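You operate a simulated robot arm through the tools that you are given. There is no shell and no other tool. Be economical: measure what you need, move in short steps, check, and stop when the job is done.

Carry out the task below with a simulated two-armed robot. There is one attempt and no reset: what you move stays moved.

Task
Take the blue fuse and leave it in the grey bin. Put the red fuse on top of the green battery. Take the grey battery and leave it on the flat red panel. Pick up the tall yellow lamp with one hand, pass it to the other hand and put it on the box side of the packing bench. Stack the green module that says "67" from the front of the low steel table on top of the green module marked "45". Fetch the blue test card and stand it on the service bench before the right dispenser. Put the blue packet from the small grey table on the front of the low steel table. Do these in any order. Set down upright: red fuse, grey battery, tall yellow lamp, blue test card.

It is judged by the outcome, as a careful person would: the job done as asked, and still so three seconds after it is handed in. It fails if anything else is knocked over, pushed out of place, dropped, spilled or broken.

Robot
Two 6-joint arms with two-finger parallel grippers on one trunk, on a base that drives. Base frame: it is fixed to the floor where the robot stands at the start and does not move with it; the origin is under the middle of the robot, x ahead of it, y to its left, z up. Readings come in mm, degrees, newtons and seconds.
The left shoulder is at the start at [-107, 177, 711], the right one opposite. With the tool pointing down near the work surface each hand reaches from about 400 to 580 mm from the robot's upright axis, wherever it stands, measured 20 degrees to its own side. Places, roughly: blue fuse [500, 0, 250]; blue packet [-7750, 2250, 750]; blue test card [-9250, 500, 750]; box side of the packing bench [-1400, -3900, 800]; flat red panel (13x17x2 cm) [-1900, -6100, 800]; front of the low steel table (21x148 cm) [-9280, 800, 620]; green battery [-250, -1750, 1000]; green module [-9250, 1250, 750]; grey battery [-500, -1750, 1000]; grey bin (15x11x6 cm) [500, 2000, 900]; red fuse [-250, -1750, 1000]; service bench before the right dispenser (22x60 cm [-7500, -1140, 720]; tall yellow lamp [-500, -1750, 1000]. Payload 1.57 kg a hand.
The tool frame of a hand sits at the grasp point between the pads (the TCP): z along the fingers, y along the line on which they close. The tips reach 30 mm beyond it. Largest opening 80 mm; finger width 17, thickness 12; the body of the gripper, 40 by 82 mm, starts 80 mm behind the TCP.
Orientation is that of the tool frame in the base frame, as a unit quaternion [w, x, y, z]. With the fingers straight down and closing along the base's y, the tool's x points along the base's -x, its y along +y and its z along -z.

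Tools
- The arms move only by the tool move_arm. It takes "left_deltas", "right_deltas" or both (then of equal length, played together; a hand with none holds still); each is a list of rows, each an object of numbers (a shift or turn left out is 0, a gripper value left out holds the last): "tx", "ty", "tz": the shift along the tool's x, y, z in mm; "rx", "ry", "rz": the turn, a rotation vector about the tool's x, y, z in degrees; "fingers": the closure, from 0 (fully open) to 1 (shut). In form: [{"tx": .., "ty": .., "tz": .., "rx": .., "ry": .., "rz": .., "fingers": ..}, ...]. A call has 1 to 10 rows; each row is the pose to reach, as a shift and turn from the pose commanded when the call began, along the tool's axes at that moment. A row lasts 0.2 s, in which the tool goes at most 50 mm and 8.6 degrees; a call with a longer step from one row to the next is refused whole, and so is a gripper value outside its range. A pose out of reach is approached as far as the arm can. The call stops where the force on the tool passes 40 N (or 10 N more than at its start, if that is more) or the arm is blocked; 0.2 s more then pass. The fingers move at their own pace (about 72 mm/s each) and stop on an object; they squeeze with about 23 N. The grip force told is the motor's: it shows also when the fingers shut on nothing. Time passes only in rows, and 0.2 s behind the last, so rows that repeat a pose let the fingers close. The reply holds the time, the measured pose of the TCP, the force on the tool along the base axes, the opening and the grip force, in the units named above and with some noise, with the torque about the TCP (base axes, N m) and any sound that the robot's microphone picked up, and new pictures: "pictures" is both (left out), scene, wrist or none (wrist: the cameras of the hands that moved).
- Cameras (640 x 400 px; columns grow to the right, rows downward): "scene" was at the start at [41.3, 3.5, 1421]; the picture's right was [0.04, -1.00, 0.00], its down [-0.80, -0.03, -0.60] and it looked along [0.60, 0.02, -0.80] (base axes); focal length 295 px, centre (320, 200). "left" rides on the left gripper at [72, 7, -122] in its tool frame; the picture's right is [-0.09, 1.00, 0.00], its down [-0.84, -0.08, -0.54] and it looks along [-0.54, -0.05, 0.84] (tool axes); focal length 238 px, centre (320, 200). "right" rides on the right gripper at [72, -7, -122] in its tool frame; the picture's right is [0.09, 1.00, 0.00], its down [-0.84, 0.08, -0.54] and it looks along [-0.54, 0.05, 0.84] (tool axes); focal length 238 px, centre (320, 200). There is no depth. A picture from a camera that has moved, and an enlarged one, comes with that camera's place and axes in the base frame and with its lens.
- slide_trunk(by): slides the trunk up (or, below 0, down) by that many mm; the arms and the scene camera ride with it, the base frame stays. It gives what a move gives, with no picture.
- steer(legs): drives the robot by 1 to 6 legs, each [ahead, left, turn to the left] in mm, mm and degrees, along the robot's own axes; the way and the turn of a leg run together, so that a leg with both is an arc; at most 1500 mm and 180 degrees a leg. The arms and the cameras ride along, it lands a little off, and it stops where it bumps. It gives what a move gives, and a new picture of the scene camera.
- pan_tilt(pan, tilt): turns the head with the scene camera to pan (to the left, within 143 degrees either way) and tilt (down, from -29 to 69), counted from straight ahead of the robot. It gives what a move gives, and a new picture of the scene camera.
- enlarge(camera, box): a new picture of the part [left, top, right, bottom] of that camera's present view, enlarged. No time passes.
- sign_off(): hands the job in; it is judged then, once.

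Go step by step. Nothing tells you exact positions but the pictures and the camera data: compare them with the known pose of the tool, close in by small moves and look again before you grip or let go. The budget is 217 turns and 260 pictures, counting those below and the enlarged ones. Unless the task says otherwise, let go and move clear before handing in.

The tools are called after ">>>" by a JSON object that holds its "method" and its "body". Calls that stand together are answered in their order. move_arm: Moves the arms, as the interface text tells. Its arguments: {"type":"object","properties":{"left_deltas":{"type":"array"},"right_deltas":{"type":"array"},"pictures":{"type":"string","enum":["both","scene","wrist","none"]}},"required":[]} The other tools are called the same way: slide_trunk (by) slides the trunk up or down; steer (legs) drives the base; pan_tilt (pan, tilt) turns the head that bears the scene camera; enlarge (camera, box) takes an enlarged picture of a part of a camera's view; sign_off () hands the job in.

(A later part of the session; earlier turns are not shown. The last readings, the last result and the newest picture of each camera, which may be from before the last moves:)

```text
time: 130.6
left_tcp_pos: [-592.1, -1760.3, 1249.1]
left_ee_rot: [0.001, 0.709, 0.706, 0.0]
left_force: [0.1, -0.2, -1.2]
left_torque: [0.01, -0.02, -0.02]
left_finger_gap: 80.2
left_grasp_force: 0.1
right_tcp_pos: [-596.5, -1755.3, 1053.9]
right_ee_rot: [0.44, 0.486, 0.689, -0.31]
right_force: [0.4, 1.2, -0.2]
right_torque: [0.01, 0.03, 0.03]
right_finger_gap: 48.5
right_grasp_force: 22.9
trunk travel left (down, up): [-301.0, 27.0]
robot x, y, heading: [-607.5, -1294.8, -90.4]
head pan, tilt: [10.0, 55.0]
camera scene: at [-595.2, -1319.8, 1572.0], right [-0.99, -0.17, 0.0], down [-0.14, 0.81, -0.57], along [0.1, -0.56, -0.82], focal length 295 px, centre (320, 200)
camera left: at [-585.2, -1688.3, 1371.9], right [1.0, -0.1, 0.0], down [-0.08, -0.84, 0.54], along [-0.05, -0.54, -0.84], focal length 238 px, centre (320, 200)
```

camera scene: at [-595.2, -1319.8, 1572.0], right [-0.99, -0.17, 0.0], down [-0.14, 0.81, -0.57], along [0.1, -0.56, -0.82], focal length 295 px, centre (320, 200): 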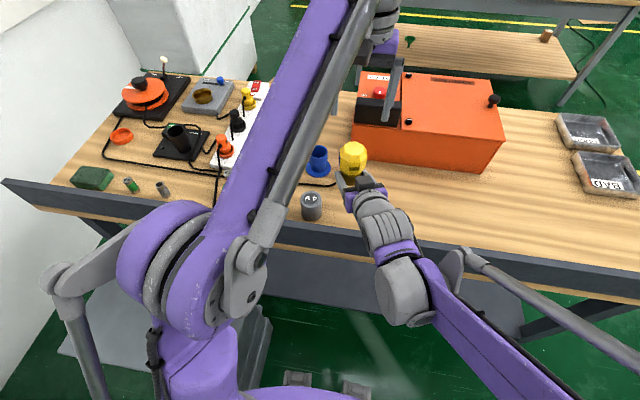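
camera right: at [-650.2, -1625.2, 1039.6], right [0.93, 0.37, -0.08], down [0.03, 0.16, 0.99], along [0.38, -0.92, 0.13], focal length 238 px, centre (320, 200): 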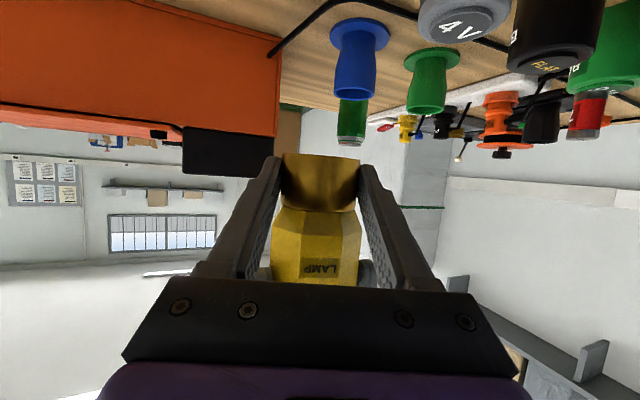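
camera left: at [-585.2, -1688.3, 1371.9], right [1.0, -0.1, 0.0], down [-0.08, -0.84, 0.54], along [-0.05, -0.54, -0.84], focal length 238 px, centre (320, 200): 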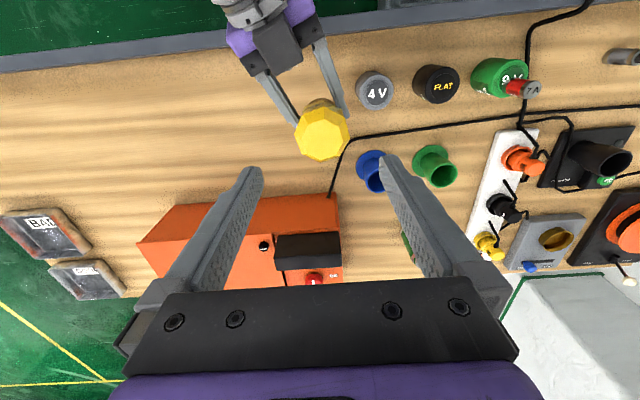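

Handover done. Move the right hand with the lamp aside and bring the left hand over the grey battery (≈[-490,-1762]).

>>> {"method": "move_arm", "body": {"right_deltas": [{"tx": 3, "ty": -30, "tz": -25}, {"tx": 6, "ty": -60, "tz": -50}, {"tx": 9, "ty": -90, "tz": -75}, {"tx": 12, "ty": -120, "tz": -100}, {"tx": 14, "ty": -149, "tz": -124}, {"tx": 14, "ty": -149, "tz": -124}], "left_deltas": [{"ty": 25}, {"ty": 50, "tz": 25}, {"ty": 75, "tz": 60}, {"ty": 102, "tz": 95}, {"ty": 102, "tz": 135}, {"ty": 102, "tz": 169}], "pictures": "wrist"}}

```text
time: 132.0
left_tcp_pos: [-489.1, -1761.5, 1080.3]
left_ee_rot: [-0.001, 0.708, 0.706, 0.0]
left_force: [0.8, 0.3, -0.4]
left_torque: [-0.04, 0.0, -0.03]
left_finger_gap: 80.3
left_grasp_force: 0.0
right_tcp_pos: [-776.6, -1696.3, 1092.9]
right_ee_rot: [0.438, 0.486, 0.69, -0.31]
right_force: [-0.8, 0.4, -2.0]
right_torque: [0.02, -0.02, 0.0]
right_finger_gap: 48.5
right_grasp_force: 23.3
trunk travel left (down, up): [-301.0, 27.0]
robot x, y, heading: [-608.6, -1292.8, -90.0]
head pan, tilt: [10.0, 55.0]
camera right: at [-831.8, -1565.8, 1078.9], right [0.92, 0.37, -0.08], down [0.03, 0.16, 0.99], along [0.38, -0.92, 0.13], focal length 238 px, centre (320, 200)
camera left: at [-481.9, -1689.9, 1203.7], right [1.0, -0.1, 0.0], down [-0.08, -0.84, 0.54], along [-0.05, -0.54, -0.84], focal length 238 px, centre (320, 200)
```

right: 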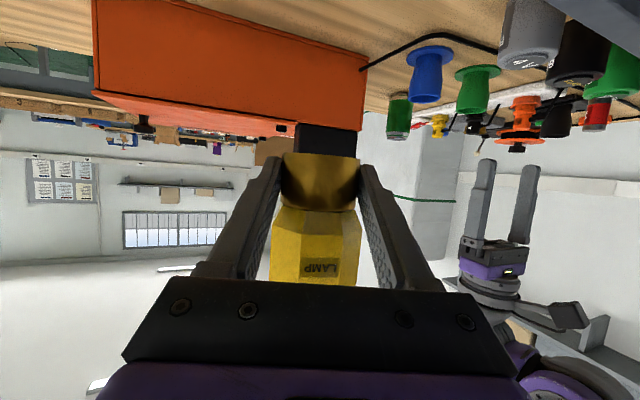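
left: 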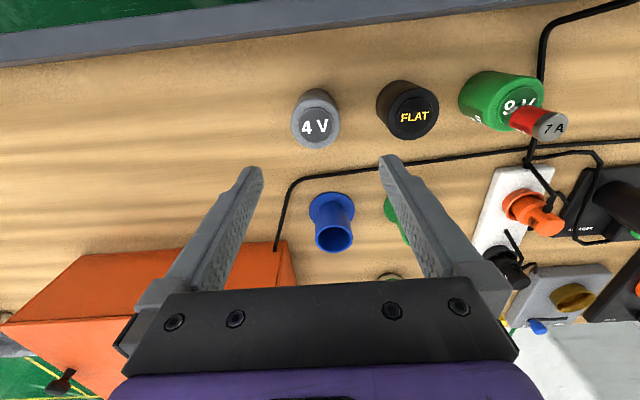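

>>> {"method": "move_arm", "body": {"left_deltas": [{"ty": -5, "tx": -4, "tz": 45}, {"ty": -5, "tx": -4, "tz": 90}], "pictures": "wrist"}}

```text
time: 132.6
left_tcp_pos: [-493.9, -1766.1, 993.7]
left_ee_rot: [0.001, 0.709, 0.706, 0.001]
left_force: [0.0, 0.5, -0.8]
left_torque: [-0.01, 0.01, 0.01]
left_finger_gap: 80.0
left_grasp_force: 0.0
right_tcp_pos: [-776.5, -1695.8, 1093.9]
right_ee_rot: [0.439, 0.486, 0.689, -0.31]
right_force: [-0.4, 0.2, -0.7]
right_torque: [0.03, 0.02, -0.01]
right_finger_gap: 48.9
right_grasp_force: 22.8
trunk travel left (down, up): [-301.0, 27.0]
robot x, y, heading: [-606.5, -1288.7, -90.1]
head pan, tilt: [10.0, 55.0]
camera left: at [-486.9, -1694.6, 1115.0], right [1.0, -0.1, 0.0], down [-0.08, -0.84, 0.54], along [-0.05, -0.54, -0.84], focal length 238 px, centre (320, 200)
```

left: 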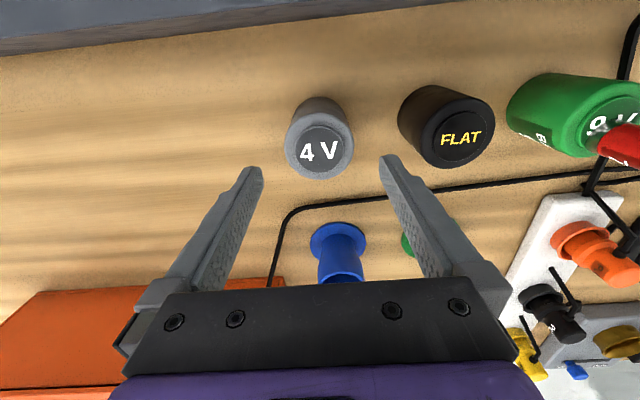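

>>> {"method": "move_arm", "body": {"left_deltas": [{"tz": 30}, {"tz": 60}, {"tz": 82}, {"tz": 82}, {"tz": 82, "fingers": 1}, {"tz": 82, "fingers": 1}, {"tz": 82, "fingers": 1}, {"tz": 75, "fingers": 1}, {"tz": 50, "fingers": 1}, {"tz": 10, "fingers": 1}], "pictures": "wrist"}}

```text
time: 134.8
left_tcp_pos: [-492.8, -1765.4, 985.5]
left_ee_rot: [0.001, 0.709, 0.706, 0.0]
left_force: [-0.8, 0.7, -4.2]
left_torque: [-0.03, -0.02, -0.01]
left_finger_gap: 57.9
left_grasp_force: 22.7
right_tcp_pos: [-778.1, -1696.9, 1093.6]
right_ee_rot: [0.438, 0.486, 0.689, -0.31]
right_force: [-0.3, -0.4, -1.4]
right_torque: [0.07, 0.03, 0.0]
right_finger_gap: 48.7
right_grasp_force: 22.8
trunk travel left (down, up): [-301.0, 27.0]
robot x, y, heading: [-609.4, -1293.2, -90.4]
head pan, tilt: [10.0, 55.0]
camera left: at [-485.3, -1692.6, 1107.2], right [1.0, -0.1, 0.0], down [-0.08, -0.84, 0.54], along [-0.05, -0.54, -0.84], focal length 238 px, centre (320, 200)
```

left: 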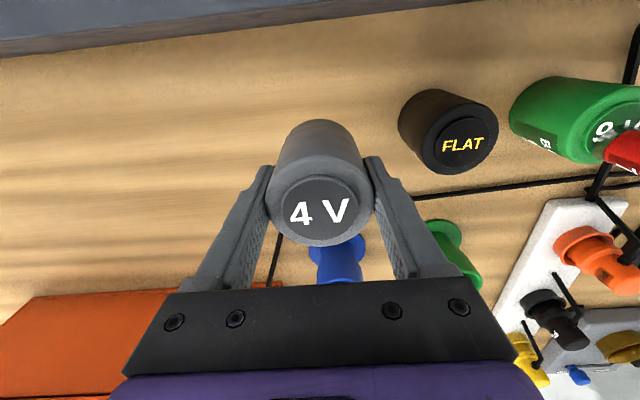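

Grey battery held. Lift, back away, and look around for the route to the packing bench.

>>> {"method": "move_arm", "body": {"left_deltas": [{"tz": -45}, {"tz": -90}, {"tz": -130}, {"tz": -150, "tx": 40}], "right_deltas": [{"tz": -20, "tx": -20}, {"tz": -40, "tx": -40}, {"tz": -60, "tx": -60}, {"tz": -80, "tx": -60}], "pictures": "none"}}

>>> {"method": "steer", "body": {"legs": [[-450, 0, 0]]}}

>>> {"method": "pan_tilt", "body": {"pan": -45, "tilt": 22}}

```text
time: 135.8
left_tcp_pos: [-492.8, -1722.3, 1134.9]
left_ee_rot: [0.001, 0.708, 0.706, 0.0]
left_force: [0.2, 0.9, -3.1]
left_torque: [-0.04, 0.06, -0.01]
left_finger_gap: 57.3
left_grasp_force: 23.2
right_tcp_pos: [-790.1, -1648.0, 1181.0]
right_ee_rot: [0.44, 0.486, 0.689, -0.311]
right_force: [-0.3, 0.3, -1.7]
right_torque: [-0.03, -0.02, -0.01]
right_finger_gap: 48.6
right_grasp_force: 23.4
trunk travel left (down, up): [-301.0, 27.0]
robot x, y, heading: [-607.8, -1293.3, -90.3]
head pan, tilt: [10.0, 55.0]
```

```text
time: 138.5
left_tcp_pos: [-493.9, -1283.7, 1133.8]
left_ee_rot: [0.0, 0.713, 0.701, 0.0]
left_force: [1.4, -0.1, -3.4]
left_torque: [-0.03, -0.01, 0.02]
left_finger_gap: 57.5
left_grasp_force: 23.0
right_tcp_pos: [-790.8, -1204.3, 1181.8]
right_ee_rot: [0.437, 0.49, 0.686, -0.312]
right_force: [-1.3, 0.5, -1.0]
right_torque: [0.0, -0.03, 0.0]
right_finger_gap: 48.7
right_grasp_force: 23.1
trunk travel left (down, up): [-301.0, 27.0]
robot x, y, heading: [-604.5, -848.8, -90.9]
head pan, tilt: [10.0, 55.0]
camera scene: at [-590.8, -875.3, 1572.0], right [-0.99, -0.16, 0.0], down [-0.13, 0.81, -0.57], along [0.09, -0.57, -0.82], focal length 295 px, centre (320, 200)
```

scene: 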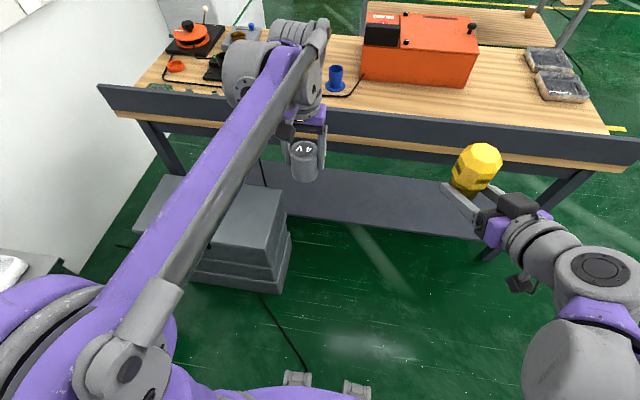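

```text
time: 139.8
left_tcp_pos: [-493.2, -1282.8, 1134.4]
left_ee_rot: [0.0, 0.713, 0.701, 0.0]
left_force: [1.0, 0.4, -3.8]
left_torque: [0.0, 0.01, -0.05]
left_finger_gap: 57.8
left_grasp_force: 22.8
right_tcp_pos: [-790.8, -1205.5, 1180.9]
right_ee_rot: [0.438, 0.49, 0.687, -0.312]
right_force: [0.4, -0.4, -2.0]
right_torque: [0.02, 0.03, 0.03]
right_finger_gap: 48.5
right_grasp_force: 23.1
trunk travel left (down, up): [-301.0, 27.0]
robot x, y, heading: [-603.9, -845.0, -90.9]
head pan, tilt: [-45.0, 22.0]
camera scene: at [-668.8, -868.4, 1620.7], right [-0.7, 0.72, 0.0], down [0.27, 0.26, -0.93], along [-0.67, -0.65, -0.38], focal length 295 px, centre (320, 200)
```

scene: 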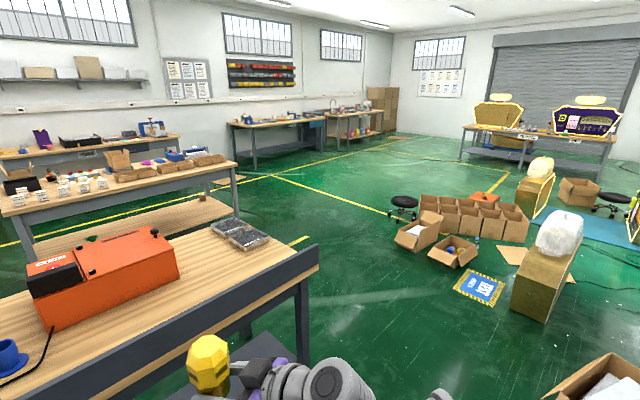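

I see the packing bench (white items left, cardboard boxes right) behind the first bench. Drive west around bench 1, then south to the corridor.

>>> {"method": "steer", "body": {"legs": [[0, -1300, 0.9], [1000, 0, 0], [1000, 0, 0], [0, 400, 0]]}}

>>> {"method": "pan_tilt", "body": {"pan": 10, "tilt": 38}}

```text
time: 151.2
left_tcp_pos: [-1798.2, -1259.8, 1132.8]
left_ee_rot: [0.001, 0.714, 0.701, 0.002]
left_force: [-0.2, 0.6, -3.8]
left_torque: [0.01, 0.01, 0.0]
left_finger_gap: 57.5
left_grasp_force: 22.5
right_tcp_pos: [-2094.6, -1181.0, 1181.6]
right_ee_rot: [0.437, 0.492, 0.685, -0.313]
right_force: [0.9, 0.8, -1.4]
right_torque: [0.03, 0.0, 0.04]
right_finger_gap: 48.6
right_grasp_force: 23.7
trunk travel left (down, up): [-301.0, 27.0]
robot x, y, heading: [-1904.4, -825.1, -91.2]
head pan, tilt: [-45.0, 22.0]
stopped in leg 1: the robot was blocked; the commanded pose is now the measured one
camera scene: at [-1971.4, -844.6, 1620.8], right [-0.69, 0.72, 0.0], down [0.27, 0.26, -0.93], along [-0.67, -0.64, -0.38], focal length 295 px, centre (320, 200)
```

scene: 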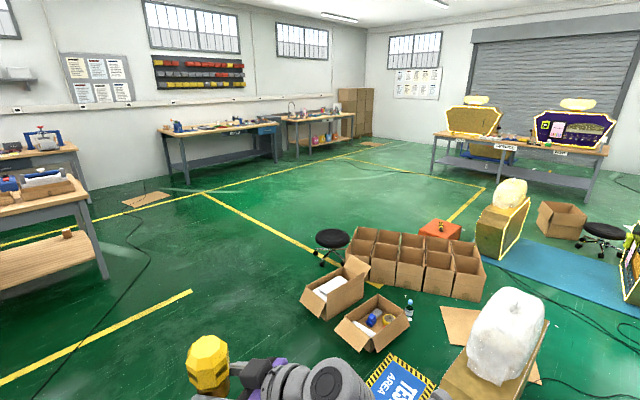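

```text
time: 152.4
left_tcp_pos: [-1796.8, -1260.4, 1133.6]
left_ee_rot: [0.001, 0.714, 0.7, 0.0]
left_force: [0.0, -0.6, -4.4]
left_torque: [-0.04, -0.02, 0.01]
left_finger_gap: 57.6
left_grasp_force: 22.6
right_tcp_pos: [-2093.8, -1180.3, 1180.5]
right_ee_rot: [0.437, 0.492, 0.685, -0.314]
right_force: [-0.7, 0.2, -2.1]
right_torque: [0.03, 0.02, -0.02]
right_finger_gap: 48.8
right_grasp_force: 23.4
trunk travel left (down, up): [-301.0, 27.0]
robot x, y, heading: [-1907.8, -823.5, -91.3]
head pan, tilt: [10.0, 38.0]
camera scene: at [-1890.6, -865.7, 1595.6], right [-0.99, -0.15, 0.0], down [-0.09, 0.61, -0.79], along [0.12, -0.78, -0.62], focal length 295 px, centre (320, 200)
```

scene: 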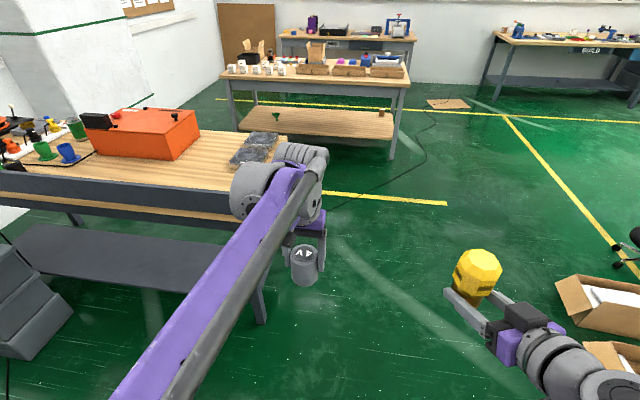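

It stopped on something at its right. Look what it is.

>>> {"method": "pan_tilt", "body": {"pan": -100, "tilt": 55}}

```text
time: 154.3
left_tcp_pos: [-1797.0, -1259.4, 1134.1]
left_ee_rot: [0.0, 0.714, 0.7, 0.001]
left_force: [0.2, 0.2, -3.6]
left_torque: [0.0, -0.03, -0.01]
left_finger_gap: 57.5
left_grasp_force: 22.8
right_tcp_pos: [-2094.8, -1180.3, 1180.8]
right_ee_rot: [0.437, 0.491, 0.686, -0.313]
right_force: [-0.3, 0.3, -1.7]
right_torque: [0.0, 0.02, 0.0]
right_finger_gap: 49.2
right_grasp_force: 22.9
trunk travel left (down, up): [-301.0, 27.0]
robot x, y, heading: [-1905.9, -822.9, -91.0]
head pan, tilt: [-100.0, 55.0]
camera scene: at [-1974.6, -766.4, 1572.0], right [0.19, 0.98, 0.0], down [0.8, -0.16, -0.57], along [-0.56, 0.11, -0.82], focal length 295 px, centre (320, 200)
```

scene: 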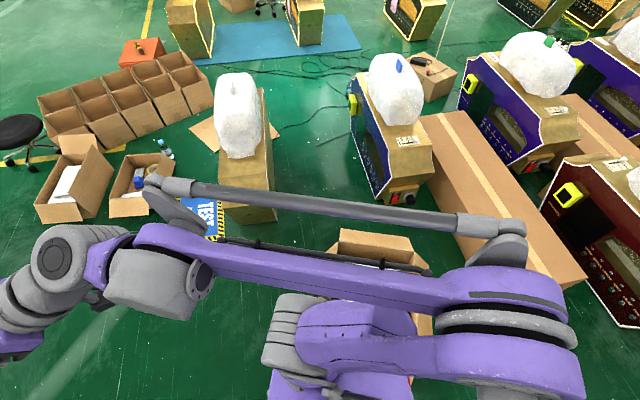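

A cardboard box stands right beside the robot; I only touched it. Continue south.

>>> {"method": "steer", "body": {"legs": [[300, 60, 1.2], [850, 0, 0], [850, 0, 0], [0, 400, 0]]}}

>>> {"method": "pan_tilt", "body": {"pan": 0, "tilt": 38}}

```text
time: 168.4
left_tcp_pos: [-1329.4, -3260.5, 1134.1]
left_ee_rot: [0.001, 0.703, 0.711, 0.0]
left_force: [-0.8, -0.1, -3.0]
left_torque: [0.02, 0.01, 0.01]
left_finger_gap: 57.4
left_grasp_force: 22.8
right_tcp_pos: [-1628.5, -3190.3, 1180.7]
right_ee_rot: [0.441, 0.481, 0.693, -0.306]
right_force: [0.6, -0.1, -2.6]
right_torque: [0.0, 0.02, 0.04]
right_finger_gap: 48.4
right_grasp_force: 22.9
trunk travel left (down, up): [-301.0, 27.0]
robot x, y, heading: [-1447.5, -2826.9, -89.2]
head pan, tilt: [-100.0, 55.0]
camera scene: at [-1521.2, -2772.1, 1572.0], right [0.16, 0.99, 0.0], down [0.81, -0.13, -0.57], along [-0.57, 0.09, -0.82], focal length 295 px, centre (320, 200)
```

scene: 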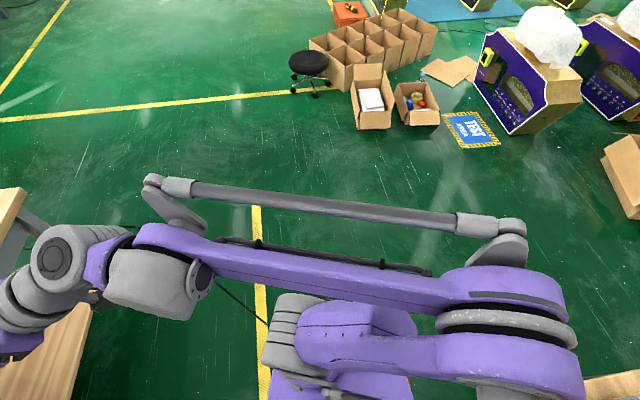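

```text
time: 170.2
left_tcp_pos: [-1329.2, -3260.0, 1133.7]
left_ee_rot: [0.001, 0.704, 0.71, 0.001]
left_force: [0.0, 0.2, -4.3]
left_torque: [0.01, -0.03, -0.03]
left_finger_gap: 57.5
left_grasp_force: 23.2
right_tcp_pos: [-1627.8, -3189.2, 1180.3]
right_ee_rot: [0.442, 0.481, 0.693, -0.306]
right_force: [-0.1, 1.1, -0.7]
right_torque: [0.05, 0.03, 0.02]
right_finger_gap: 48.7
right_grasp_force: 22.8
trunk travel left (down, up): [-301.0, 27.0]
robot x, y, heading: [-1449.5, -2827.6, -89.3]
head pan, tilt: [0.0, 38.0]
camera scene: at [-1449.3, -2870.2, 1595.6], right [-1.0, -0.01, 0.0], down [-0.01, 0.62, -0.79], along [0.01, -0.79, -0.62], focal length 295 px, centre (320, 200)
```

scene: 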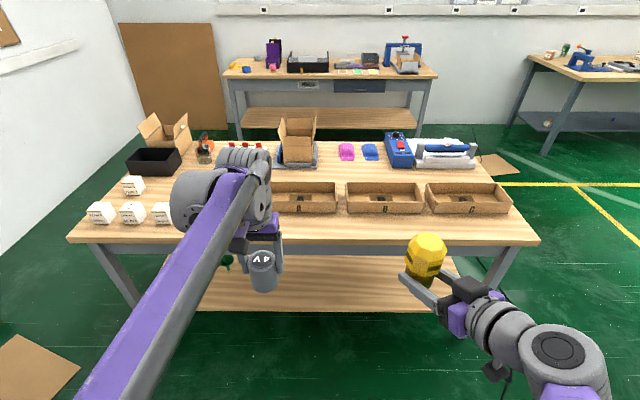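

>>> {"method": "enlarge", "body": {"camera": "scene", "box": [60, 110, 540, 260]}}

>>> {"method": "steer", "body": {"legs": [[150, 0, -0.7]]}}

>>> {"method": "move_arm", "body": {"left_deltas": [{"ty": 40}, {"ty": 85}, {"ty": 130}, {"ty": 160, "tz": -20}], "pictures": "scene"}}

```text
1.33 times, centred on (300, 185) of scene
camera zoom: at [-1449.3, -2870.2, 1595.6], right [-1.0, -0.01, 0.0], down [-0.01, 0.62, -0.79], along [0.01, -0.79, -0.62], focal length 393 px, centre (347, 220)
```

zoom: 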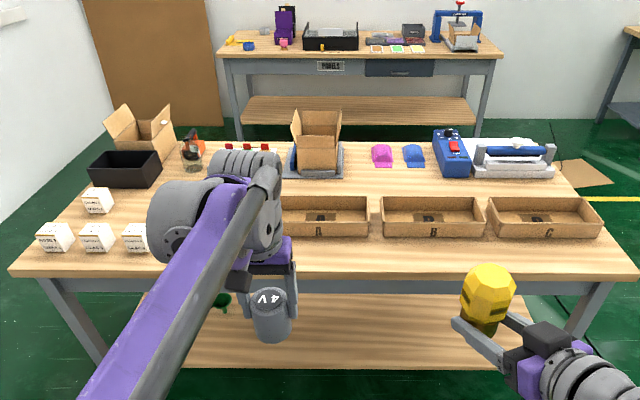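

```text
time: 171.5
left_tcp_pos: [-1333.9, -3411.5, 1133.9]
left_ee_rot: [0.0, 0.707, 0.707, 0.0]
left_force: [0.7, 0.8, -3.0]
left_torque: [0.0, 0.0, 0.0]
left_finger_gap: 57.4
left_grasp_force: 23.0
right_tcp_pos: [-1631.4, -3337.6, 1180.6]
right_ee_rot: [0.439, 0.485, 0.69, -0.31]
right_force: [-0.5, 0.1, -1.7]
right_torque: [0.02, 0.03, -0.01]
right_finger_gap: 48.7
right_grasp_force: 22.9
trunk travel left (down, up): [-301.0, 27.0]
robot x, y, heading: [-1449.1, -2973.9, -90.1]
head pan, tilt: [0.0, 38.0]
camera scene: at [-1449.1, -3019.8, 1595.4], right [-1.0, 0.0, 0.0], down [0.0, 0.62, -0.79], along [0.0, -0.79, -0.62], focal length 295 px, centre (320, 200)
```

scene: 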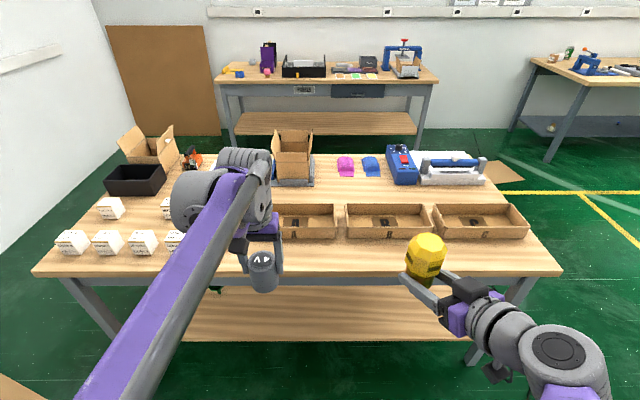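

```text
time: 172.5
left_tcp_pos: [-1173.4, -3412.4, 1154.5]
left_ee_rot: [0.0, 0.708, 0.707, 0.0]
left_force: [-0.1, 0.1, -3.5]
left_torque: [0.05, 0.01, 0.0]
left_finger_gap: 57.3
left_grasp_force: 22.9
right_tcp_pos: [-1631.5, -3337.7, 1180.3]
right_ee_rot: [0.439, 0.485, 0.69, -0.31]
right_force: [0.1, -0.5, -1.7]
right_torque: [0.06, 0.04, -0.03]
right_finger_gap: 48.8
right_grasp_force: 23.1
trunk travel left (down, up): [-301.0, 27.0]
robot x, y, heading: [-1450.5, -2976.2, -90.4]
head pan, tilt: [0.0, 38.0]
camera scene: at [-1448.4, -3020.3, 1595.6], right [-1.0, 0.0, 0.0], down [0.0, 0.62, -0.79], along [0.0, -0.79, -0.62], focal length 295 px, centre (320, 200)
```

scene: 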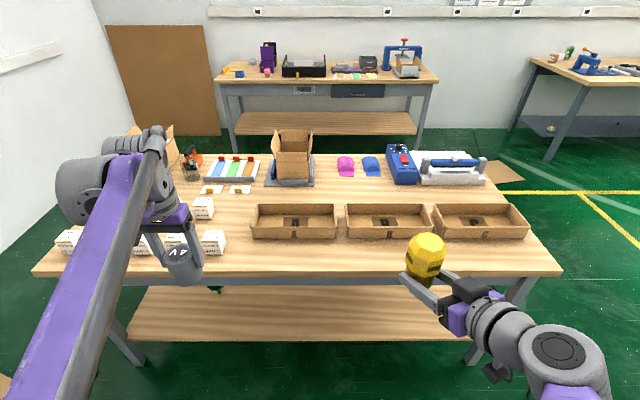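

I take the box side as the near side (trays A–C). I'll set the lamp in the free strip in front of tray A at about [-1440,-3755].

>>> {"method": "steer", "body": {"legs": [[314, 0, 0.3]]}}

>>> {"method": "move_arm", "body": {"right_deltas": [{"tx": 26, "ty": 18, "tz": 35}, {"tx": 53, "ty": 36, "tz": 70}, {"tx": 80, "ty": 54, "tz": 105}, {"tx": 106, "ty": 72, "tz": 140}, {"tx": 133, "ty": 90, "tz": 175}, {"tx": 160, "ty": 108, "tz": 210}, {"tx": 186, "ty": 126, "tz": 244}, {"tx": 212, "ty": 144, "tz": 278}, {"tx": 212, "ty": 144, "tz": 278}], "pictures": "both"}}

```text
time: 174.6
left_tcp_pos: [-1173.7, -3721.1, 1155.8]
left_ee_rot: [0.001, 0.705, 0.709, 0.0]
left_force: [-0.4, -0.2, -3.9]
left_torque: [0.01, 0.02, 0.03]
left_finger_gap: 57.6
left_grasp_force: 22.6
right_tcp_pos: [-1629.6, -3648.8, 1179.5]
right_ee_rot: [0.44, 0.484, 0.691, -0.309]
right_force: [-0.4, 0.7, -2.0]
right_torque: [0.04, 0.0, 0.01]
right_finger_gap: 48.5
right_grasp_force: 22.5
trunk travel left (down, up): [-301.0, 27.0]
robot x, y, heading: [-1442.3, -3286.9, -89.6]
head pan, tilt: [0.0, 38.0]
camera scene: at [-1448.6, -3331.3, 1595.5], right [-1.0, 0.0, 0.0], down [0.0, 0.62, -0.79], along [0.0, -0.79, -0.62], focal length 295 px, centre (320, 200)
```

scene: 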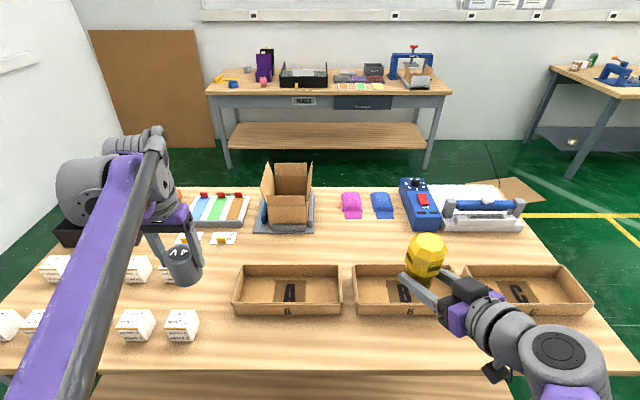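

```text
time: 176.6
left_tcp_pos: [-1172.2, -3720.8, 1154.0]
left_ee_rot: [0.001, 0.706, 0.708, 0.0]
left_force: [0.8, -0.5, -3.6]
left_torque: [-0.02, -0.02, -0.02]
left_finger_gap: 57.6
left_grasp_force: 23.0
right_tcp_pos: [-1437.5, -3757.5, 878.5]
right_ee_rot: [0.44, 0.484, 0.692, -0.307]
right_force: [-1.0, -0.6, -1.6]
right_torque: [0.0, 0.02, 0.0]
right_finger_gap: 48.6
right_grasp_force: 23.2
right hand out of reach, approached as far as the arm can: row 8, 9
trunk travel left (down, up): [-301.0, 27.0]
robot x, y, heading: [-1450.6, -3284.7, -89.7]
head pan, tilt: [0.0, 38.0]
camera scene: at [-1449.1, -3330.8, 1595.6], right [-1.0, 0.0, 0.0], down [0.0, 0.62, -0.79], along [0.0, -0.79, -0.62], focal length 295 px, centre (320, 200)
camera right: at [-1492.8, -3626.3, 864.6], right [0.92, 0.38, -0.08], down [0.03, 0.15, 0.99], along [0.39, -0.91, 0.13], focal length 238 px, centre (320, 200)
```

scene: 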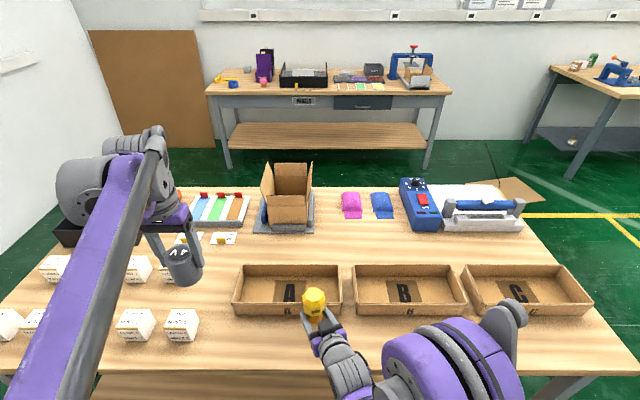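
right: 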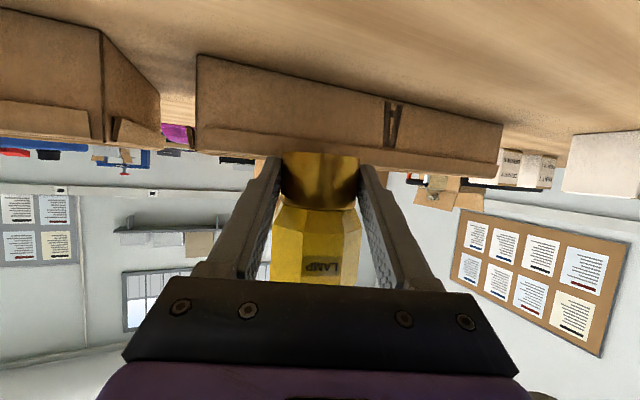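

Lower the trunk to bring the lamp down vertically.

>>> {"method": "slide_trunk", "body": {"by": -46}}

>>> {"method": "move_arm", "body": {"right_deltas": [{"tx": 0}], "pictures": "wrist"}}

```text
time: 177.5
left_tcp_pos: [-1173.4, -3722.7, 1109.2]
left_ee_rot: [0.0, 0.706, 0.709, -0.001]
left_force: [-0.5, 0.6, -4.2]
left_torque: [0.0, 0.0, 0.02]
left_finger_gap: 57.5
left_grasp_force: 23.2
right_tcp_pos: [-1437.3, -3757.6, 831.5]
right_ee_rot: [0.44, 0.484, 0.691, -0.308]
right_force: [-0.1, 0.2, -1.4]
right_torque: [0.05, 0.01, -0.01]
right_finger_gap: 48.7
right_grasp_force: 23.9
trunk travel left (down, up): [-255.0, 73.0]
robot x, y, heading: [-1454.7, -3286.7, -89.6]
head pan, tilt: [0.0, 38.0]
```

```text
time: 177.9
left_tcp_pos: [-1172.2, -3721.6, 1107.6]
left_ee_rot: [-0.001, 0.706, 0.708, 0.0]
left_force: [1.1, 0.2, -3.5]
left_torque: [-0.02, -0.02, -0.02]
left_finger_gap: 57.4
left_grasp_force: 23.0
right_tcp_pos: [-1437.4, -3757.7, 832.4]
right_ee_rot: [0.44, 0.484, 0.691, -0.308]
right_force: [-0.8, -0.4, -1.8]
right_torque: [0.02, -0.01, -0.01]
right_finger_gap: 48.6
right_grasp_force: 22.7
trunk travel left (down, up): [-255.0, 73.0]
robot x, y, heading: [-1447.0, -3287.9, -89.5]
head pan, tilt: [0.0, 38.0]
camera right: at [-1492.7, -3626.7, 817.1], right [0.92, 0.38, -0.08], down [0.03, 0.16, 0.99], along [0.39, -0.91, 0.13], focal length 238 px, centre (320, 200)
```

right: 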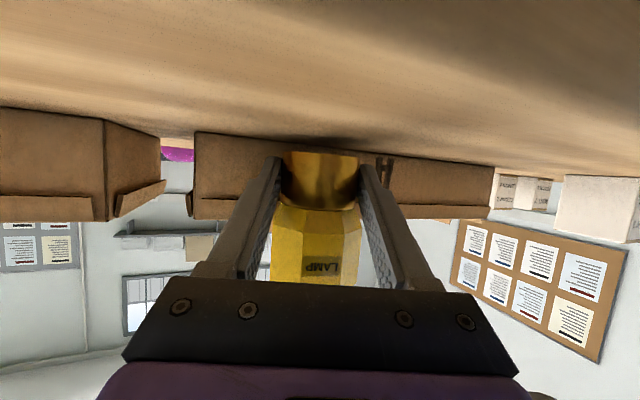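

>>> {"method": "slide_trunk", "body": {"by": -7}}

>>> {"method": "slide_trunk", "body": {"by": -4}}

```text
time: 178.5
left_tcp_pos: [-1172.2, -3722.3, 1101.9]
left_ee_rot: [0.0, 0.706, 0.708, 0.0]
left_force: [-0.9, 0.2, -3.9]
left_torque: [0.01, 0.0, 0.01]
left_finger_gap: 57.8
left_grasp_force: 23.0
right_tcp_pos: [-1438.8, -3755.6, 824.9]
right_ee_rot: [0.441, 0.484, 0.691, -0.308]
right_force: [0.6, 0.7, -0.7]
right_torque: [0.0, 0.0, -0.01]
right_finger_gap: 48.4
right_grasp_force: 22.9
trunk travel left (down, up): [-248.0, 80.0]
robot x, y, heading: [-1450.5, -3286.7, -89.9]
head pan, tilt: [0.0, 38.0]
```

```text
time: 179.0
left_tcp_pos: [-1173.4, -3721.0, 1098.0]
left_ee_rot: [0.0, 0.706, 0.708, 0.001]
left_force: [-0.2, -0.3, -3.9]
left_torque: [0.0, -0.04, 0.0]
left_finger_gap: 57.6
left_grasp_force: 23.1
right_tcp_pos: [-1437.2, -3755.5, 821.3]
right_ee_rot: [0.441, 0.484, 0.69, -0.309]
right_force: [0.3, -1.2, 13.2]
right_torque: [-0.34, -0.25, -0.01]
right_finger_gap: 48.7
right_grasp_force: 23.2
trunk travel left (down, up): [-244.0, 84.0]
robot x, y, heading: [-1446.7, -3287.1, -89.9]
head pan, tilt: [0.0, 38.0]
```

Contact. Open and retreat along the tool axis.

>>> {"method": "move_arm", "body": {"right_deltas": [{"fingers": 0.15}, {"fingers": 0.15}, {"tz": -30, "fingers": 0.1}, {"tz": -70}, {"tz": -110}, {"tz": -150}], "pictures": "wrist"}}

```text
time: 180.4
left_tcp_pos: [-1174.6, -3719.9, 1098.5]
left_ee_rot: [0.002, 0.706, 0.708, 0.001]
left_force: [0.3, 1.7, -3.4]
left_torque: [-0.04, 0.01, 0.01]
left_finger_gap: 57.7
left_grasp_force: 22.6
right_tcp_pos: [-1483.7, -3626.9, 885.5]
right_ee_rot: [0.441, 0.483, 0.69, -0.309]
right_force: [1.0, 0.9, 0.1]
right_torque: [0.0, 0.0, 0.01]
right_finger_gap: 72.0
right_grasp_force: 0.1
trunk travel left (down, up): [-244.0, 84.0]
robot x, y, heading: [-1450.8, -3289.4, -90.0]
head pan, tilt: [0.0, 38.0]
camera right: at [-1539.9, -3497.0, 870.6], right [0.92, 0.38, -0.08], down [0.03, 0.16, 0.99], along [0.39, -0.91, 0.14], focal length 238 px, centre (320, 200)
```

right: 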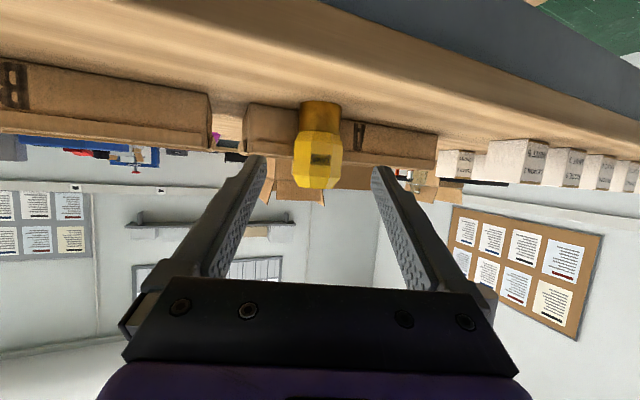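

Lamp stands well. Now drive round the west end of the packing bench to the rear bench with the coloured panels.

>>> {"method": "steer", "body": {"legs": [[-350, 0, 0], [0, -1350, 0], [950, 0, 0], [960, 0, 0], [0, 850, 0]]}}

>>> {"method": "pan_tilt", "body": {"pan": 5, "tilt": 42}}

```text
time: 210.8
left_tcp_pos: [-1659.2, -5278.6, 1097.9]
left_ee_rot: [0.0, 0.686, 0.728, 0.0]
left_force: [0.4, -0.7, -4.2]
left_torque: [0.03, -0.01, -0.02]
left_finger_gap: 57.3
left_grasp_force: 22.8
right_tcp_pos: [-1974.4, -5202.1, 884.4]
right_ee_rot: [0.449, 0.464, 0.704, -0.295]
right_force: [0.2, -0.2, -0.8]
right_torque: [0.0, 0.03, -0.01]
right_finger_gap: 71.9
right_grasp_force: 0.0
trunk travel left (down, up): [-244.0, 84.0]
robot x, y, heading: [-1958.1, -4858.3, -86.7]
head pan, tilt: [0.0, 38.0]
camera scene: at [-1955.6, -4905.7, 1533.4], right [-1.0, -0.06, 0.0], down [-0.04, 0.61, -0.79], along [0.05, -0.79, -0.62], focal length 295 px, centre (320, 200)
```

scene: 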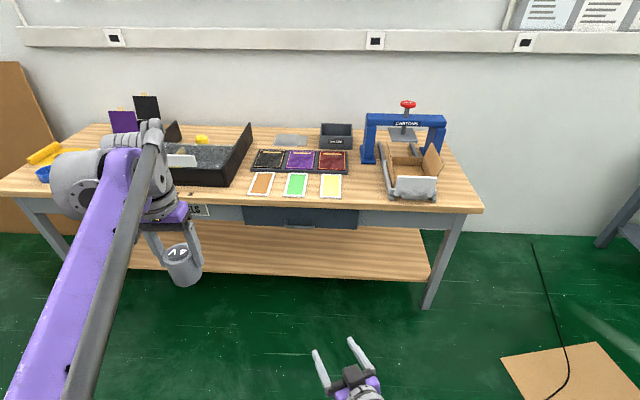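

```text
time: 211.4
left_tcp_pos: [-1659.6, -5279.2, 1097.2]
left_ee_rot: [0.0, 0.686, 0.728, 0.0]
left_force: [0.6, 0.1, -3.7]
left_torque: [0.0, -0.02, 0.0]
left_finger_gap: 57.6
left_grasp_force: 23.2
right_tcp_pos: [-1974.4, -5202.8, 884.6]
right_ee_rot: [0.448, 0.464, 0.705, -0.296]
right_force: [-1.4, 0.7, 0.3]
right_torque: [0.01, 0.02, 0.01]
right_finger_gap: 72.0
right_grasp_force: 0.0
trunk travel left (down, up): [-244.0, 84.0]
robot x, y, heading: [-1960.5, -4855.6, -86.9]
head pan, tilt: [5.0, 42.0]
camera scene: at [-1948.6, -4902.3, 1527.5], right [-0.99, -0.14, 0.0], down [-0.1, 0.66, -0.74], along [0.11, -0.74, -0.67], focal length 295 px, centre (320, 200)
```

scene: 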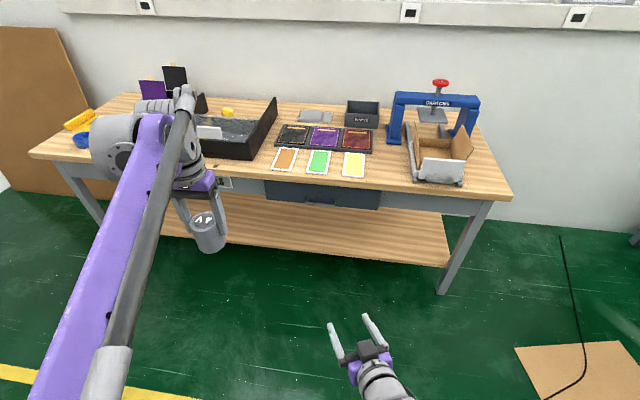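

The dark-red panel is at about [-1940,-6130]. Raise trunk and right arm, and move to stand before it.

>>> {"method": "move_arm", "body": {"right_deltas": [{"tx": -32, "tz": -28}, {"tx": -64, "tz": -56}, {"tx": -96, "tz": -84}, {"tx": -128, "tz": -112}, {"tx": -156, "tz": -139}], "pictures": "none"}}

>>> {"method": "slide_trunk", "body": {"by": 80}}

>>> {"method": "pan_tilt", "body": {"pan": 10, "tilt": 50}}

>>> {"method": "steer", "body": {"legs": [[0, 0, -3.1], [560, -160, 0]]}}

```text
time: 212.6
left_tcp_pos: [-1658.3, -5278.9, 1097.5]
left_ee_rot: [0.0, 0.686, 0.728, 0.0]
left_force: [-0.6, -0.2, -2.9]
left_torque: [0.03, 0.0, 0.0]
left_finger_gap: 57.3
left_grasp_force: 23.1
right_tcp_pos: [-1994.9, -5156.1, 1080.9]
right_ee_rot: [0.448, 0.464, 0.705, -0.296]
right_force: [-0.1, 0.0, -0.1]
right_torque: [-0.01, -0.03, 0.02]
right_finger_gap: 72.4
right_grasp_force: 0.0
right hand out of reach, approached as far as the arm can: row 5
trunk travel left (down, up): [-244.0, 84.0]
robot x, y, heading: [-1960.2, -4858.9, -86.5]
head pan, tilt: [5.0, 42.0]
```

```text
time: 213.8
left_tcp_pos: [-1659.4, -5278.2, 1177.6]
left_ee_rot: [0.0, 0.685, 0.728, -0.001]
left_force: [0.9, 0.4, -3.2]
left_torque: [-0.02, -0.01, -0.02]
left_finger_gap: 57.4
left_grasp_force: 22.8
right_tcp_pos: [-1992.3, -5186.4, 1199.7]
right_ee_rot: [0.47, 0.445, 0.69, -0.325]
right_force: [0.0, -0.8, -0.7]
right_torque: [0.04, -0.01, -0.02]
right_finger_gap: 72.0
right_grasp_force: 0.1
trunk travel left (down, up): [-324.0, 4.0]
robot x, y, heading: [-1957.8, -4859.5, -86.7]
head pan, tilt: [5.0, 42.0]
```

```text
time: 214.5
left_tcp_pos: [-1660.2, -5278.1, 1177.7]
left_ee_rot: [0.0, 0.686, 0.728, -0.001]
left_force: [-0.6, 1.0, -4.4]
left_torque: [-0.03, -0.01, -0.01]
left_finger_gap: 57.8
left_grasp_force: 22.9
right_tcp_pos: [-1993.2, -5186.0, 1198.8]
right_ee_rot: [0.47, 0.446, 0.689, -0.326]
right_force: [0.8, -0.3, 0.5]
right_torque: [-0.01, 0.01, -0.02]
right_finger_gap: 71.8
right_grasp_force: 0.0
trunk travel left (down, up): [-324.0, 4.0]
robot x, y, heading: [-1959.1, -4859.7, -86.7]
head pan, tilt: [10.0, 50.0]
camera scene: at [-1943.2, -4890.7, 1601.6], right [-0.97, -0.23, 0.0], down [-0.18, 0.74, -0.64], along [0.15, -0.63, -0.77], focal length 295 px, centre (320, 200)
```

scene: 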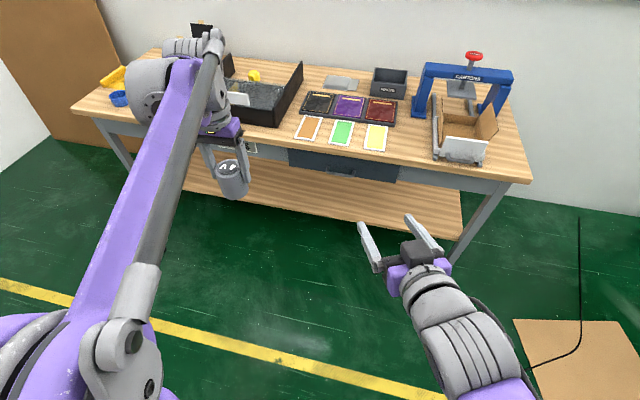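

```text
time: 218.2
left_tcp_pos: [-1838.7, -5841.8, 1178.1]
left_ee_rot: [0.0, 0.705, 0.709, 0.0]
left_force: [-0.7, 0.0, -2.3]
left_torque: [-0.04, 0.01, -0.03]
left_finger_gap: 57.6
left_grasp_force: 22.7
right_tcp_pos: [-2167.3, -5732.4, 1198.8]
right_ee_rot: [0.459, 0.465, 0.678, -0.337]
right_force: [0.4, 0.9, 0.5]
right_torque: [0.0, 0.0, -0.01]
right_finger_gap: 71.9
right_grasp_force: 0.1
trunk travel left (down, up): [-324.0, 4.0]
robot x, y, heading: [-2117.5, -5405.9, -89.6]
head pan, tilt: [10.0, 50.0]
camera scene: at [-2102.2, -5440.7, 1601.5], right [-0.98, -0.18, 0.0], down [-0.14, 0.75, -0.64], along [0.11, -0.63, -0.77], focal length 295 px, centre (320, 200)
```

scene: 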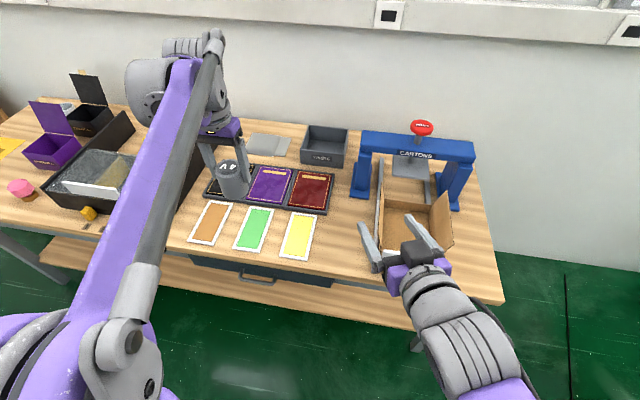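

>>> {"method": "steer", "body": {"legs": [[135, 0, -0.4]]}}

>>> {"method": "move_arm", "body": {"left_deltas": [{"ty": -30, "tz": 20}, {"ty": -60, "tz": 40, "tx": -20}, {"ty": -90, "tz": 60, "tx": -50}, {"ty": -111, "tz": 90, "tx": -80}, {"ty": -111, "tz": 125, "tx": -110}, {"ty": -111, "tz": 165, "tx": -130}, {"ty": -111, "tz": 200, "tx": -130}], "pictures": "both"}}

```text
time: 219.4
left_tcp_pos: [-1843.2, -5976.3, 1178.0]
left_ee_rot: [0.0, 0.708, 0.706, -0.001]
left_force: [0.1, -0.2, -4.5]
left_torque: [0.01, 0.02, 0.02]
left_finger_gap: 57.5
left_grasp_force: 23.2
right_tcp_pos: [-2169.8, -5862.6, 1198.8]
right_ee_rot: [0.46, 0.466, 0.675, -0.339]
right_force: [-0.2, -0.1, 0.5]
right_torque: [0.01, 0.0, 0.02]
right_finger_gap: 72.2
right_grasp_force: 0.0
trunk travel left (down, up): [-324.0, 4.0]
robot x, y, heading: [-2116.5, -5541.8, -90.2]
head pan, tilt: [10.0, 50.0]
camera scene: at [-2102.6, -5571.6, 1601.3], right [-0.99, -0.17, 0.0], down [-0.13, 0.75, -0.64], along [0.11, -0.63, -0.77], focal length 295 px, centre (320, 200)
```

scene: 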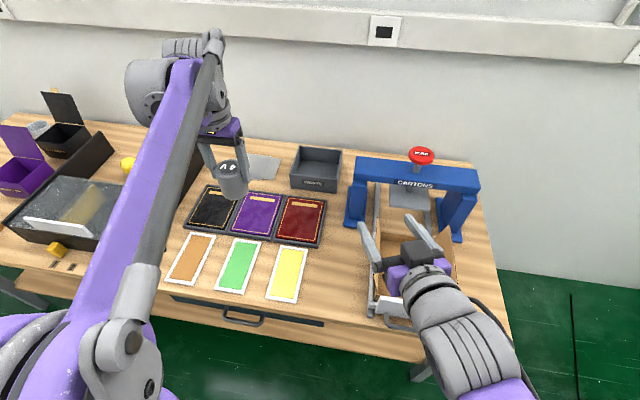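

```text
time: 221.1
left_tcp_pos: [-1957.1, -6107.8, 974.9]
left_ee_rot: [0.001, 0.709, 0.705, 0.0]
left_force: [0.1, 0.3, -4.5]
left_torque: [0.01, 0.04, -0.01]
left_finger_gap: 57.4
left_grasp_force: 22.6
right_tcp_pos: [-2170.6, -5863.2, 1198.9]
right_ee_rot: [0.459, 0.467, 0.675, -0.34]
right_force: [0.2, -0.3, -0.1]
right_torque: [-0.01, -0.02, 0.01]
right_finger_gap: 72.0
right_grasp_force: 0.1
trunk travel left (down, up): [-324.0, 4.0]
robot x, y, heading: [-2117.0, -5539.0, -90.3]
head pan, tilt: [10.0, 50.0]
camera scene: at [-2102.4, -5573.1, 1601.6], right [-0.99, -0.17, 0.0], down [-0.13, 0.76, -0.64], along [0.11, -0.63, -0.77], focal length 295 px, centre (320, 200)
camera left: at [-1950.7, -6035.5, 1097.9], right [1.0, -0.1, 0.0], down [-0.08, -0.84, 0.54], along [-0.05, -0.54, -0.84], focal length 238 px, centre (320, 200)
```

scene: 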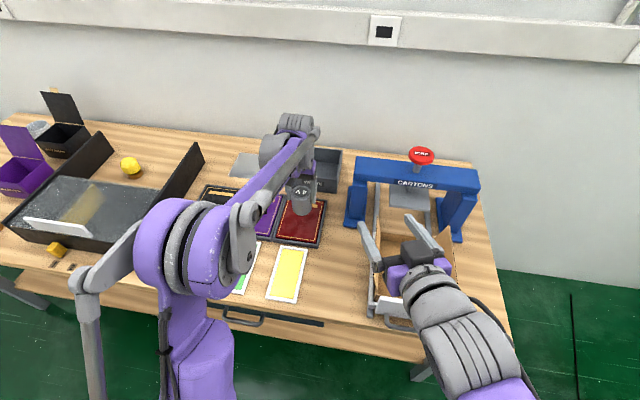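
left: 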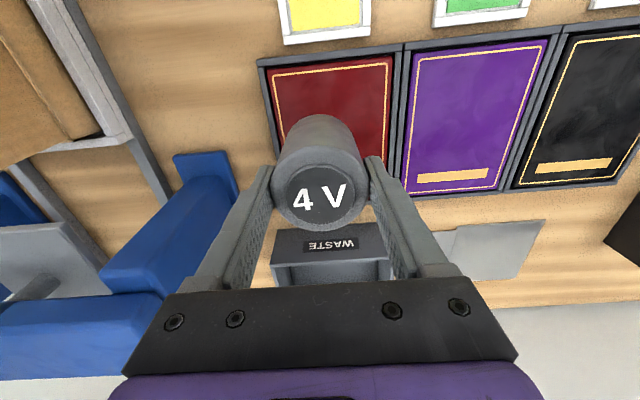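

Over the red panel; shift 12 mm right and descend.

>>> {"method": "move_arm", "body": {"left_deltas": [{"ty": 12, "tx": 6, "tz": 30}, {"ty": 12, "tx": 6, "tz": 60}, {"ty": 12, "tx": 6, "tz": 85}, {"ty": 12, "tx": 6, "tz": 85}], "pictures": "wrist"}}

>>> {"method": "move_arm", "body": {"left_deltas": [{"tz": 4}, {"tz": 8}], "pictures": "none"}}

```text
time: 222.1
left_tcp_pos: [-1942.5, -6100.1, 893.0]
left_ee_rot: [0.0, 0.708, 0.706, 0.0]
left_force: [0.3, -0.1, -4.2]
left_torque: [0.0, -0.01, -0.01]
left_finger_gap: 57.3
left_grasp_force: 23.1
right_tcp_pos: [-2171.2, -5864.9, 1199.8]
right_ee_rot: [0.459, 0.467, 0.675, -0.339]
right_force: [-0.6, -0.2, 0.9]
right_torque: [0.0, -0.01, -0.01]
right_finger_gap: 71.8
right_grasp_force: 0.1
trunk travel left (down, up): [-324.0, 4.0]
robot x, y, heading: [-2117.5, -5543.9, -90.1]
head pan, tilt: [10.0, 50.0]
camera left: at [-1935.6, -6028.8, 1016.0], right [1.0, -0.1, 0.0], down [-0.08, -0.84, 0.54], along [-0.05, -0.54, -0.84], focal length 238 px, centre (320, 200)
```

left: 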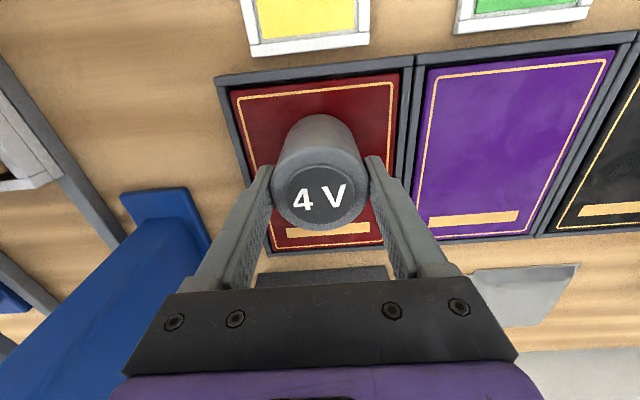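

```text
time: 222.7
left_tcp_pos: [-1943.3, -6099.9, 885.2]
left_ee_rot: [0.0, 0.708, 0.706, 0.001]
left_force: [-0.7, -0.1, -4.5]
left_torque: [0.03, 0.0, 0.0]
left_finger_gap: 57.4
left_grasp_force: 22.9
right_tcp_pos: [-2170.0, -5864.7, 1197.9]
right_ee_rot: [0.46, 0.466, 0.676, -0.339]
right_force: [-0.1, 0.8, -0.5]
right_torque: [-0.03, -0.02, 0.01]
right_finger_gap: 72.0
right_grasp_force: 0.0
trunk travel left (down, up): [-324.0, 4.0]
robot x, y, heading: [-2118.4, -5539.7, -90.5]
head pan, tilt: [10.0, 50.0]
```

>>> {"method": "move_arm", "body": {"left_deltas": [{"tz": 4}, {"tz": 8}], "pictures": "none"}}

>>> {"method": "move_arm", "body": {"left_deltas": [{"tz": 3}], "pictures": "none"}}

>>> {"method": "move_arm", "body": {"left_deltas": [{"tz": 3}], "pictures": "none"}}

```text
time: 223.2
left_tcp_pos: [-1942.9, -6099.2, 879.3]
left_ee_rot: [0.0, 0.709, 0.705, 0.0]
left_force: [-2.2, -2.0, 18.0]
left_torque: [-0.07, 0.38, 0.02]
left_finger_gap: 57.5
left_grasp_force: 22.8
right_tcp_pos: [-2170.9, -5863.5, 1200.6]
right_ee_rot: [0.459, 0.467, 0.676, -0.339]
right_force: [0.9, -0.5, 0.2]
right_torque: [-0.01, 0.01, -0.01]
right_finger_gap: 72.1
right_grasp_force: 0.1
trunk travel left (down, up): [-324.0, 4.0]
robot x, y, heading: [-2118.3, -5540.6, -90.2]
head pan, tilt: [10.0, 50.0]
```

```text
time: 223.7
left_tcp_pos: [-1942.4, -6099.1, 874.8]
left_ee_rot: [0.001, 0.709, 0.705, 0.0]
left_force: [-1.5, -1.0, 18.3]
left_torque: [-0.01, 0.38, -0.01]
left_finger_gap: 57.7
left_grasp_force: 23.1
right_tcp_pos: [-2171.0, -5863.6, 1198.7]
right_ee_rot: [0.46, 0.467, 0.675, -0.34]
right_force: [0.4, 0.0, 0.0]
right_torque: [0.02, 0.0, 0.03]
right_finger_gap: 72.0
right_grasp_force: 0.0
trunk travel left (down, up): [-324.0, 4.0]
robot x, y, heading: [-2115.4, -5540.1, -90.2]
head pan, tilt: [10.0, 50.0]
```

```text
time: 224.1
left_tcp_pos: [-1942.8, -6098.4, 871.2]
left_ee_rot: [0.001, 0.708, 0.706, 0.001]
left_force: [-0.8, 2.2, 16.7]
left_torque: [0.04, 0.34, -0.11]
left_finger_gap: 57.3
left_grasp_force: 22.4
right_tcp_pos: [-2171.1, -5862.3, 1200.3]
right_ee_rot: [0.46, 0.466, 0.675, -0.34]
right_force: [-0.7, 0.4, 0.0]
right_torque: [0.04, 0.03, -0.01]
right_finger_gap: 72.0
right_grasp_force: 0.0
trunk travel left (down, up): [-324.0, 4.0]
robot x, y, heading: [-2116.7, -5541.0, -90.4]
head pan, tilt: [10.0, 50.0]
```

Resting on the panel. Release and rise.

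>>> {"method": "move_arm", "body": {"left_deltas": [{"tz": -1, "fingers": 0.05}, {"tz": -1, "fingers": 0}, {"tz": -1, "fingers": 0}, {"tz": -40}, {"tz": -85}, {"tz": -130}, {"tz": -170}], "pictures": "wrist"}}

```text
time: 225.7
left_tcp_pos: [-1942.7, -6099.6, 1043.3]
left_ee_rot: [0.001, 0.708, 0.706, 0.0]
left_force: [-0.3, -0.1, 1.2]
left_torque: [-0.03, -0.01, -0.02]
left_finger_gap: 80.1
left_grasp_force: 0.1
right_tcp_pos: [-2170.4, -5862.9, 1199.3]
right_ee_rot: [0.459, 0.467, 0.675, -0.34]
right_force: [-0.2, -0.3, 0.1]
right_torque: [-0.06, 0.02, -0.01]
right_finger_gap: 71.9
right_grasp_force: 0.0
trunk travel left (down, up): [-324.0, 4.0]
robot x, y, heading: [-2115.4, -5540.7, -90.2]
head pan, tilt: [10.0, 50.0]
camera left: at [-1936.5, -6027.8, 1165.6], right [1.0, -0.1, 0.0], down [-0.08, -0.84, 0.54], along [-0.05, -0.54, -0.84], focal length 238 px, centre (320, 200)
```

left: 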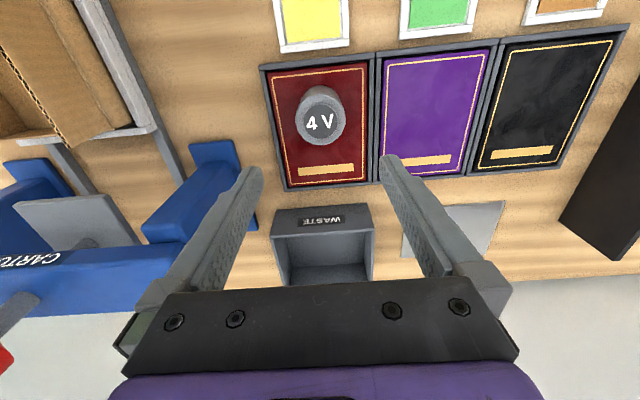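

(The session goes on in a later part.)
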